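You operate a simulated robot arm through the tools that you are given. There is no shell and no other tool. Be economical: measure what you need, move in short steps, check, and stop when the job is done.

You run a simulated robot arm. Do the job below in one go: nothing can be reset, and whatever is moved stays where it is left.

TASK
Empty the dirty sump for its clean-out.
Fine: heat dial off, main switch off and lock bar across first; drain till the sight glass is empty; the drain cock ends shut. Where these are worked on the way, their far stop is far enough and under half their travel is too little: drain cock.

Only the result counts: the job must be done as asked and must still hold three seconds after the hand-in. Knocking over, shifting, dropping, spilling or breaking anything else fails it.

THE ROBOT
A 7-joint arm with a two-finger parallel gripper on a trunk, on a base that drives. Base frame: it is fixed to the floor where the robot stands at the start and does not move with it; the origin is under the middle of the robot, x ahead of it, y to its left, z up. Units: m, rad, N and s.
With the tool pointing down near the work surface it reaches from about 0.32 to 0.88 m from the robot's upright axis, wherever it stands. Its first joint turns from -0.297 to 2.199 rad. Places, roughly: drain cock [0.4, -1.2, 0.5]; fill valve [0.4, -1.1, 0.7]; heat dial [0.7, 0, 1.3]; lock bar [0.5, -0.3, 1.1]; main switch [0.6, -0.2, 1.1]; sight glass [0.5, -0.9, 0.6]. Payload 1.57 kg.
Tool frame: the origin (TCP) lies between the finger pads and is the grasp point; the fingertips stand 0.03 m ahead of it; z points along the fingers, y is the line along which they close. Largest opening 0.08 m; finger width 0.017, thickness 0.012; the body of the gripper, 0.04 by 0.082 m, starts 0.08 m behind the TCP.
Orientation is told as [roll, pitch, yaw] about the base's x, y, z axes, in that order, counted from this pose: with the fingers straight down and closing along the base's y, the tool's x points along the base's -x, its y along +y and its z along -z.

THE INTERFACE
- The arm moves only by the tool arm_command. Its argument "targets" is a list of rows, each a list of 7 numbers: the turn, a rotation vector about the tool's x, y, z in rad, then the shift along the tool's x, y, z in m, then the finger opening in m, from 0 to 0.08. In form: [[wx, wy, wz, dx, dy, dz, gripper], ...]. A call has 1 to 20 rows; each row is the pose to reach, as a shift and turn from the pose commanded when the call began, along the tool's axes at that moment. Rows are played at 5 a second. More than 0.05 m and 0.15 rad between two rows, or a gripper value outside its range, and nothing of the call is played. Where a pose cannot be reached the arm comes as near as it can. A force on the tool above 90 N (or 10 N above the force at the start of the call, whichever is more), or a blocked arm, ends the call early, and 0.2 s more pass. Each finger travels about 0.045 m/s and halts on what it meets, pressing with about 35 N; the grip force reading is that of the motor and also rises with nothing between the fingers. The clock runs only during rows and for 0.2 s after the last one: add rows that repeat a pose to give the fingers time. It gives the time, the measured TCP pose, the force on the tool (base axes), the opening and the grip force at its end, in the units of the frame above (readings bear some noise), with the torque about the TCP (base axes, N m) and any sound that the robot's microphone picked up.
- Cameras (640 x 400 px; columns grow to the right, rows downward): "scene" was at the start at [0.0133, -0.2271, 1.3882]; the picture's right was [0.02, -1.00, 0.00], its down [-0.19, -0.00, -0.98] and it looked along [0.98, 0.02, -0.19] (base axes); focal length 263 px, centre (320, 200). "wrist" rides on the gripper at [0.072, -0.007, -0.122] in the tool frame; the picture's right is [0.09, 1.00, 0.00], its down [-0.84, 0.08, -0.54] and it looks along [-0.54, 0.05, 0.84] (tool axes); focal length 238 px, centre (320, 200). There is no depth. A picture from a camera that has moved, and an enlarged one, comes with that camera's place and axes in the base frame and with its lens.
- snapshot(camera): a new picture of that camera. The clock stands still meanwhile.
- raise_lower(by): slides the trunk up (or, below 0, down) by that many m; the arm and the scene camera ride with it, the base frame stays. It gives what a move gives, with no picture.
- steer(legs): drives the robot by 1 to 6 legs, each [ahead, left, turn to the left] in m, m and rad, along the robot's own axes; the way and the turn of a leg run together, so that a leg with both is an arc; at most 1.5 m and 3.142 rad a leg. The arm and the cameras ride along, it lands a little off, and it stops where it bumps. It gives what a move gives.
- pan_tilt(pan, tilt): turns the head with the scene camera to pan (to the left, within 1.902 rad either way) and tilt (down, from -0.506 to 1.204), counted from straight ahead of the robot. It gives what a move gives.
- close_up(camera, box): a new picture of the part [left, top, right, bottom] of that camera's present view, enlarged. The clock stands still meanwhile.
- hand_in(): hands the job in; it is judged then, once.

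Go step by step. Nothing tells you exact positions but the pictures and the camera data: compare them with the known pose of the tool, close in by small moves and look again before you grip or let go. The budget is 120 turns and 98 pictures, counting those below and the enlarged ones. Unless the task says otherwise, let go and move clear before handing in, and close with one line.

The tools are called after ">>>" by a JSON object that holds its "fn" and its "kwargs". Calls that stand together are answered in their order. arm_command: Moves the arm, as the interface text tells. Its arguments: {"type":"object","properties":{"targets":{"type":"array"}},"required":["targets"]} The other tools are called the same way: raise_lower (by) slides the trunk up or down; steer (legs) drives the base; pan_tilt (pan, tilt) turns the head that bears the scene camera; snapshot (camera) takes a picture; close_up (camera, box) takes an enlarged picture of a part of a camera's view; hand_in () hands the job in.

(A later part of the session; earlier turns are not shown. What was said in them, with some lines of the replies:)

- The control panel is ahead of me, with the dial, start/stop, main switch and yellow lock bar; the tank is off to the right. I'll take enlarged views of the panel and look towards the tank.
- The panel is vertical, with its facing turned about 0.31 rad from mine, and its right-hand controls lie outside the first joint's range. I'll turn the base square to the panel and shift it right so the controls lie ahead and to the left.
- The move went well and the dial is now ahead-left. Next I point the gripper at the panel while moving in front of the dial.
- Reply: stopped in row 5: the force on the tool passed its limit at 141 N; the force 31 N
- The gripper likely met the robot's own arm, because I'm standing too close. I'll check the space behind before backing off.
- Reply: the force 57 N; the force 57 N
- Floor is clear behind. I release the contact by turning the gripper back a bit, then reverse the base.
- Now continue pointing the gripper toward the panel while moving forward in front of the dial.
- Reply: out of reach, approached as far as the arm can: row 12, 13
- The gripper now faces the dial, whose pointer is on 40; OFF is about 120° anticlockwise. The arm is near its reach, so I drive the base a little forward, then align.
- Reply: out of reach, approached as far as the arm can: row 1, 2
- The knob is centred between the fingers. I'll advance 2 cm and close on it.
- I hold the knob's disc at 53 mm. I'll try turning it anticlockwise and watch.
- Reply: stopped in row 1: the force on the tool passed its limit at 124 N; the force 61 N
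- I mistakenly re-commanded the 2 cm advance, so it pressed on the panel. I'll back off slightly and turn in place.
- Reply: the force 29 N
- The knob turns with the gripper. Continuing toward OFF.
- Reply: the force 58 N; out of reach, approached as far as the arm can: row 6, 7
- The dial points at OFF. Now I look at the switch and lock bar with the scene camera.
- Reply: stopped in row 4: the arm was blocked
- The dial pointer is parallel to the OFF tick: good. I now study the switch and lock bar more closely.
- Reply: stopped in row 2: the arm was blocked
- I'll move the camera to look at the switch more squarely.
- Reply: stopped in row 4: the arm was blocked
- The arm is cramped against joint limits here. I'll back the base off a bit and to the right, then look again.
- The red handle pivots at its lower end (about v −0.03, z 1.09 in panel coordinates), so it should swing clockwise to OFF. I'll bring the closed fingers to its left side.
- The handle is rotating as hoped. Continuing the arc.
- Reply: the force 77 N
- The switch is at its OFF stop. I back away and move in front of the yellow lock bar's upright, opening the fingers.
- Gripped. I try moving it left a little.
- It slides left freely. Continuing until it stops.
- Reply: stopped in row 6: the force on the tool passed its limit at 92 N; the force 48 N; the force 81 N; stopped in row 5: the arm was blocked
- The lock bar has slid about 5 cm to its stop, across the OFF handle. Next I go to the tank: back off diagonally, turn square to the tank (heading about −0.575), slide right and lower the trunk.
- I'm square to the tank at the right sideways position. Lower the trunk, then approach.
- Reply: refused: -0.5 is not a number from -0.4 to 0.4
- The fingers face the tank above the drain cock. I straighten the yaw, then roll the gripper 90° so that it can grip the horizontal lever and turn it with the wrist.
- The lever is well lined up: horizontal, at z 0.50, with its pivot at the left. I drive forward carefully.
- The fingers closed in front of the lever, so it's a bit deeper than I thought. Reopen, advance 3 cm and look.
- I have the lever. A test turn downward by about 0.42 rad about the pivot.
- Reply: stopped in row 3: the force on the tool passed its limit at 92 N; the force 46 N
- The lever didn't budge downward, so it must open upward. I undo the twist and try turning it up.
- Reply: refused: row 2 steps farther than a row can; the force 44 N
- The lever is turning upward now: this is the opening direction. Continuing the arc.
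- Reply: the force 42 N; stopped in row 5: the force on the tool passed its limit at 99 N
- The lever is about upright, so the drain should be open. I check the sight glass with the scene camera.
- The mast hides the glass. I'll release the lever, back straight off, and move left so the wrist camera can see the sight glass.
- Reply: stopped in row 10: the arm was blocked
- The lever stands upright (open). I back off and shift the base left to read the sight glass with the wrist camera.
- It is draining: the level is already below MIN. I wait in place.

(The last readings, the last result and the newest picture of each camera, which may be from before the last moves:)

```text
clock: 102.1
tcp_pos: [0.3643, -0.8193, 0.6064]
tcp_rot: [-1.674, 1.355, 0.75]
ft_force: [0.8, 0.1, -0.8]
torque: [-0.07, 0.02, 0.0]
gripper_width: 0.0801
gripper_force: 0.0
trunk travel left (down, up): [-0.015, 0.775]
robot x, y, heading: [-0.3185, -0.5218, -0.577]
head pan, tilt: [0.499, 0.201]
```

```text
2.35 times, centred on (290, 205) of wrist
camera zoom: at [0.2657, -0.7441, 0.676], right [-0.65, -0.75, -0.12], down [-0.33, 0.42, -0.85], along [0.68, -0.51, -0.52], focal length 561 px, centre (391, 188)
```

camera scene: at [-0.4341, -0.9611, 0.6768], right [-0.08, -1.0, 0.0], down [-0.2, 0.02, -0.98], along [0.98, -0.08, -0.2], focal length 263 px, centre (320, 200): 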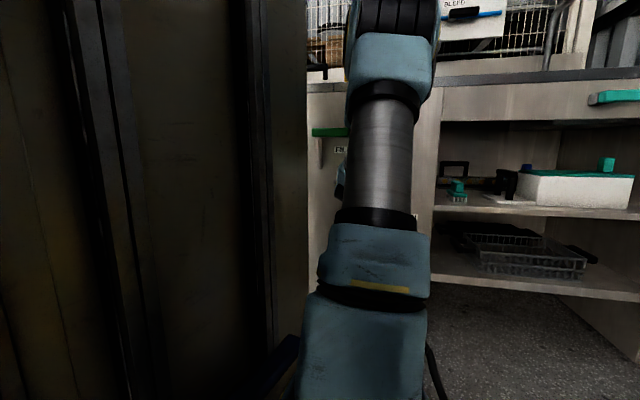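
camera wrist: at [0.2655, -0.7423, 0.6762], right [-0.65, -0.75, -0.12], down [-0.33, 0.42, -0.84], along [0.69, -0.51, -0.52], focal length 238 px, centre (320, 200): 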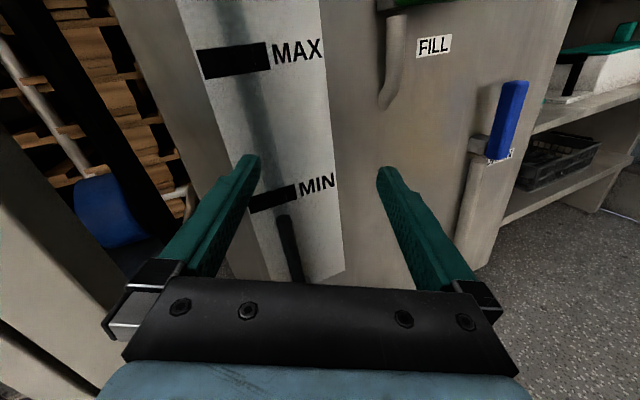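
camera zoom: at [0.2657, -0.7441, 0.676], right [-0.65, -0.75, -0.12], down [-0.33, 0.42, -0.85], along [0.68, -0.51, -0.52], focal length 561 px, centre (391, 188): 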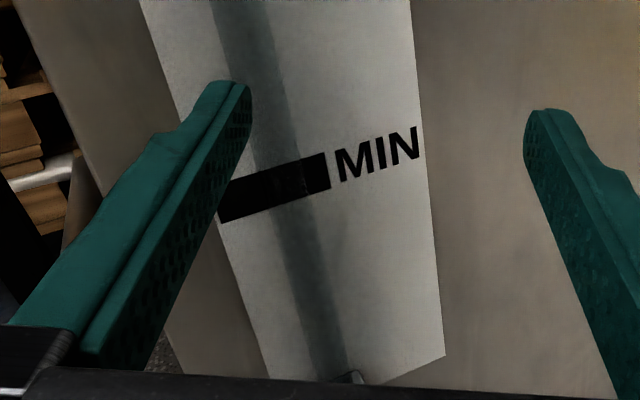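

The glass is empty. Now I return to the drain cock with closed fingers to push the lever back down to shut.

>>> {"fn": "steer", "kwargs": {"legs": [[0, -0.25, 0], [0.13, 0, 0]]}}

>>> {"fn": "arm_command", "kwargs": {"targets": [[0.07, 0, 0, 0, 0, 0.0, 0.05], [0.14, 0, 0, 0, 0, 0.0, 0.02], [0.14, 0, 0, 0, 0, 0.0, 0.0], [0.14, 0, 0, 0, 0, 0.0, 0.0]]}}

>>> {"fn": "snapshot", "kwargs": {"camera": "wrist"}}

```text
clock: 104.8
tcp_pos: [0.3379, -1.1001, 0.606]
tcp_rot: [-1.673, 1.357, 0.751]
ft_force: [0.3, 0.9, -0.4]
torque: [-0.02, -0.02, 0.02]
gripper_width: 0.0801
gripper_force: 0.2
trunk travel left (down, up): [-0.015, 0.775]
robot x, y, heading: [-0.343, -0.8006, -0.574]
head pan, tilt: [0.499, 0.201]
```

```text
clock: 105.8
tcp_pos: [0.3382, -1.0994, 0.6079]
tcp_rot: [-1.822, 1.357, 0.741]
ft_force: [-0.3, 0.3, 0.0]
torque: [-0.01, 0.01, 0.0]
gripper_width: 0.0
gripper_force: 2.0
trunk travel left (down, up): [-0.015, 0.775]
robot x, y, heading: [-0.3409, -0.8, -0.576]
head pan, tilt: [0.499, 0.201]
```

```text
32 pictures are left
camera wrist: at [0.2288, -1.0354, 0.673], right [-0.54, -0.83, -0.11], down [-0.36, 0.35, -0.86], along [0.76, -0.43, -0.49], focal length 238 px, centre (320, 200)
```

wrist: 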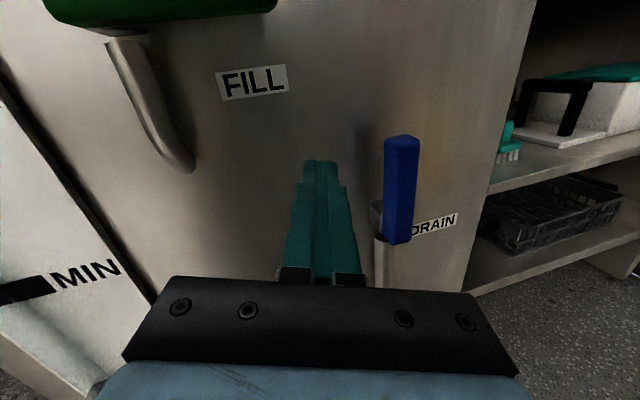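

>>> {"fn": "arm_command", "kwargs": {"targets": [[0, 0, 0, -0.0345, 0.018, 0.0, 0.0], [0, 0, 0, -0.0345, 0.018, 0.04, 0.0], [0, 0, 0, -0.0345, 0.018, 0.07, 0.0], [0, 0, 0, -0.0345, 0.018, 0.093, 0.0]]}}

>>> {"fn": "snapshot", "kwargs": {"camera": "wrist"}}

```text
clock: 106.8
tcp_pos: [0.4102, -1.1571, 0.5722]
tcp_rot: [-1.818, 1.357, 0.747]
ft_force: [-62.3, 18.3, -2.7]
torque: [0.07, 0.3, 0.16]
gripper_width: 0.0001
gripper_force: 20.8
trunk travel left (down, up): [-0.015, 0.775]
robot x, y, heading: [-0.3431, -0.7989, -0.574]
head pan, tilt: [0.499, 0.201]
```

```text
31 pictures are left
camera wrist: at [0.3011, -1.094, 0.6383], right [-0.54, -0.83, -0.11], down [-0.36, 0.35, -0.86], along [0.76, -0.43, -0.49], focal length 238 px, centre (320, 200)
```

wrist: 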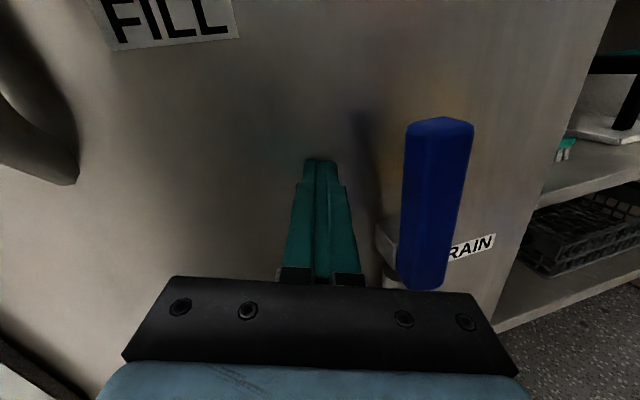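

The fingertips touch the tank face, so I back off 2 cm and then push the lever to the right and down.

>>> {"fn": "arm_command", "kwargs": {"targets": [[0, 0, 0, 0, 0, -0.02, 0.0], [0, 0, 0, 0.002, 0.014, -0.02, 0.0], [0, 0, 0, 0.004, 0.027, -0.02, 0.0], [0, 0, 0, 0.0116, 0.0447, -0.02, 0.0], [0, 0, 0, 0.0148, 0.0641, -0.02, 0.0], [0, 0, 0, 0.0127, 0.0834, -0.02, 0.0]]}}

>>> {"fn": "snapshot", "kwargs": {"camera": "wrist"}}

```text
clock: 108.2
tcp_pos: [0.3478, -1.22, 0.5681]
tcp_rot: [-1.821, 1.358, 0.745]
ft_force: [0.7, -0.3, 0.1]
torque: [0.01, 0.01, 0.03]
gripper_width: 0.0002
gripper_force: 20.9
trunk travel left (down, up): [-0.015, 0.775]
robot x, y, heading: [-0.3453, -0.7983, -0.57]
head pan, tilt: [0.499, 0.201]
```

```text
30 pictures are left
camera wrist: at [0.2392, -1.1565, 0.6345], right [-0.54, -0.83, -0.11], down [-0.36, 0.35, -0.86], along [0.76, -0.43, -0.49], focal length 238 px, centre (320, 200)
```

wrist: 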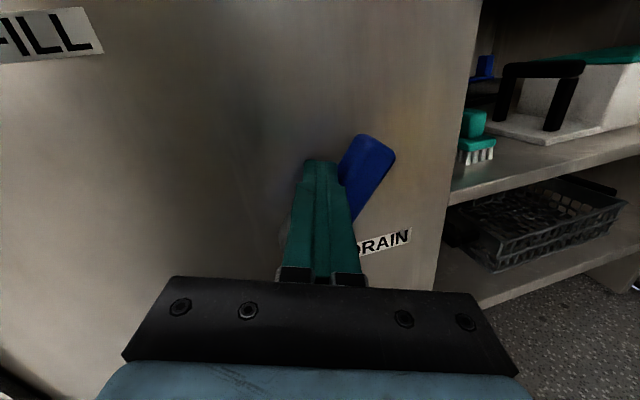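

>>> {"fn": "arm_command", "kwargs": {"targets": [[0, 0, 0, -0.0074, 0.018, 0, 0.0], [0, 0, 0, -0.0196, 0.0329, 0, 0.0], [0, 0, 0, -0.0346, 0.0443, 0, 0.0], [0, 0, 0, -0.0471, 0.048, 0, 0.0], [0, 0, 0, -0.0569, 0.05, 0, 0.0]]}}

>>> {"fn": "snapshot", "kwargs": {"camera": "wrist"}}

```text
clock: 109.4
tcp_pos: [0.33, -1.2509, 0.52]
tcp_rot: [-1.973, 1.346, 0.592]
ft_force: [-31.6, 15.2, 69.4]
torque: [-1.0, -0.92, -0.2]
gripper_width: 0.0001
gripper_force: 21.2
trunk travel left (down, up): [-0.015, 0.775]
robot x, y, heading: [-0.3423, -0.7954, -0.572]
head pan, tilt: [0.499, 0.201]
```

```text
29 pictures are left
camera wrist: at [0.2191, -1.1865, 0.5809], right [-0.54, -0.83, -0.12], down [-0.34, 0.34, -0.88], along [0.77, -0.44, -0.46], focal length 238 px, centre (320, 200)
```

wrist: 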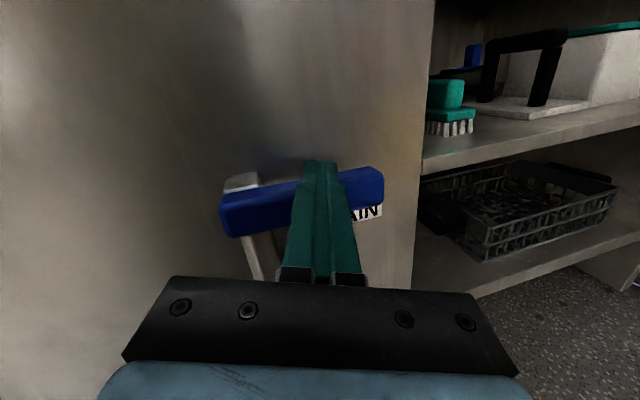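

The lever is back at its shut stop. I lift off, withdraw and check the glass and lever once more.

>>> {"fn": "arm_command", "kwargs": {"targets": [[0, 0, 0, 0.025, 0, 0, 0.0], [0, 0, 0, 0.035, 0, 0, 0.0], [0, 0, 0, 0.04, 0, -0.04, 0.0], [0, 0, 0, 0.04, 0, -0.08, 0.0], [0, 0, 0, 0.04, 0, -0.11, 0.0]]}}

>>> {"fn": "steer", "kwargs": {"legs": [[-0.25, 0, 0], [0, 0.25, 0]]}}

>>> {"fn": "snapshot", "kwargs": {"camera": "wrist"}}

```text
clock: 110.6
tcp_pos: [0.2308, -1.1986, 0.5351]
tcp_rot: [-1.819, 1.359, 0.743]
ft_force: [-0.1, 0.1, -0.1]
torque: [-0.01, -0.03, 0.02]
gripper_width: 0.0
gripper_force: 21.3
trunk travel left (down, up): [-0.015, 0.775]
robot x, y, heading: [-0.3423, -0.7983, -0.576]
head pan, tilt: [0.499, 0.201]
```

```text
clock: 113.8
tcp_pos: [0.1574, -0.8522, 0.536]
tcp_rot: [-1.821, 1.359, 0.74]
ft_force: [-0.3, 0.5, -0.2]
torque: [0.03, -0.02, 0.0]
gripper_width: 0.0003
gripper_force: 21.5
trunk travel left (down, up): [-0.015, 0.775]
robot x, y, heading: [-0.4154, -0.457, -0.579]
head pan, tilt: [0.499, 0.201]
```

```text
28 pictures are left
camera wrist: at [0.0489, -0.7898, 0.6009], right [-0.54, -0.83, -0.11], down [-0.36, 0.35, -0.86], along [0.76, -0.43, -0.49], focal length 238 px, centre (320, 200)
```

wrist: 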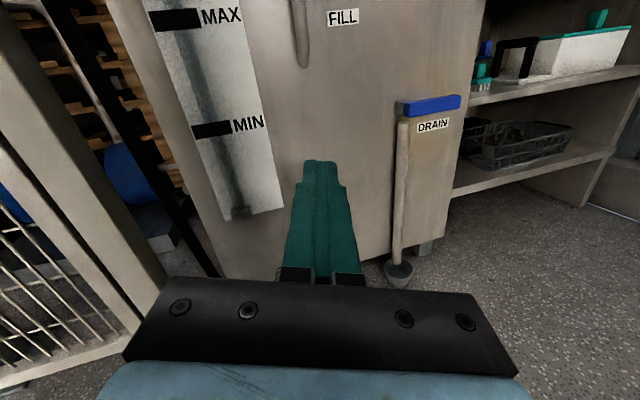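

>>> {"fn": "close_up", "kwargs": {"camera": "wrist", "box": [140, 60, 480, 280]}}

>>> {"fn": "close_up", "kwargs": {"camera": "wrist", "box": [180, 110, 290, 230]}}

```text
1.82 times, centred on (310, 170) of wrist
camera zoom: at [0.0489, -0.7898, 0.6009], right [-0.54, -0.83, -0.11], down [-0.36, 0.35, -0.86], along [0.76, -0.43, -0.49], focal length 433 px, centre (338, 254)
```

zoom: 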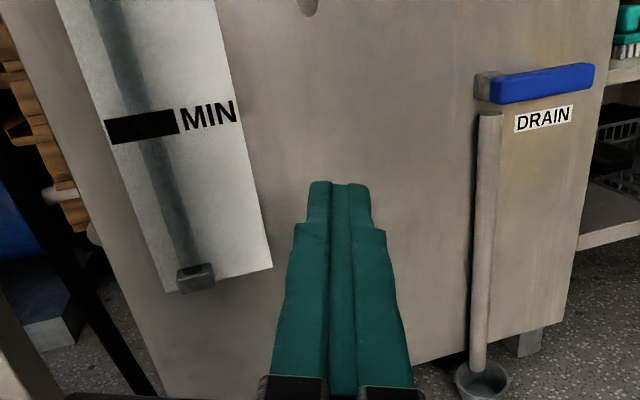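

```text
3.33 times, centred on (235, 170) of wrist
camera zoom: at [0.0489, -0.7898, 0.6009], right [-0.54, -0.83, -0.11], down [-0.36, 0.35, -0.86], along [0.76, -0.43, -0.49], focal length 794 px, centre (603, 300)
```

zoom: 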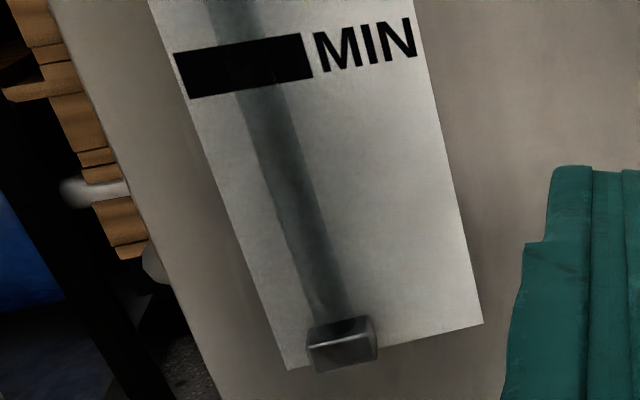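

The sight glass is empty, the drain cock is back shut, and the panel was left with dial off, switch off and lock bar across. The gripper is clear, so I hand in.

>>> {"fn": "hand_in", "kwargs": {}}

```text
The job is handed in.
```

The sump is drained: heat dial at OFF, main switch off with the lock bar slid across it, sight glass empty, and drain cock back at its shut stop.
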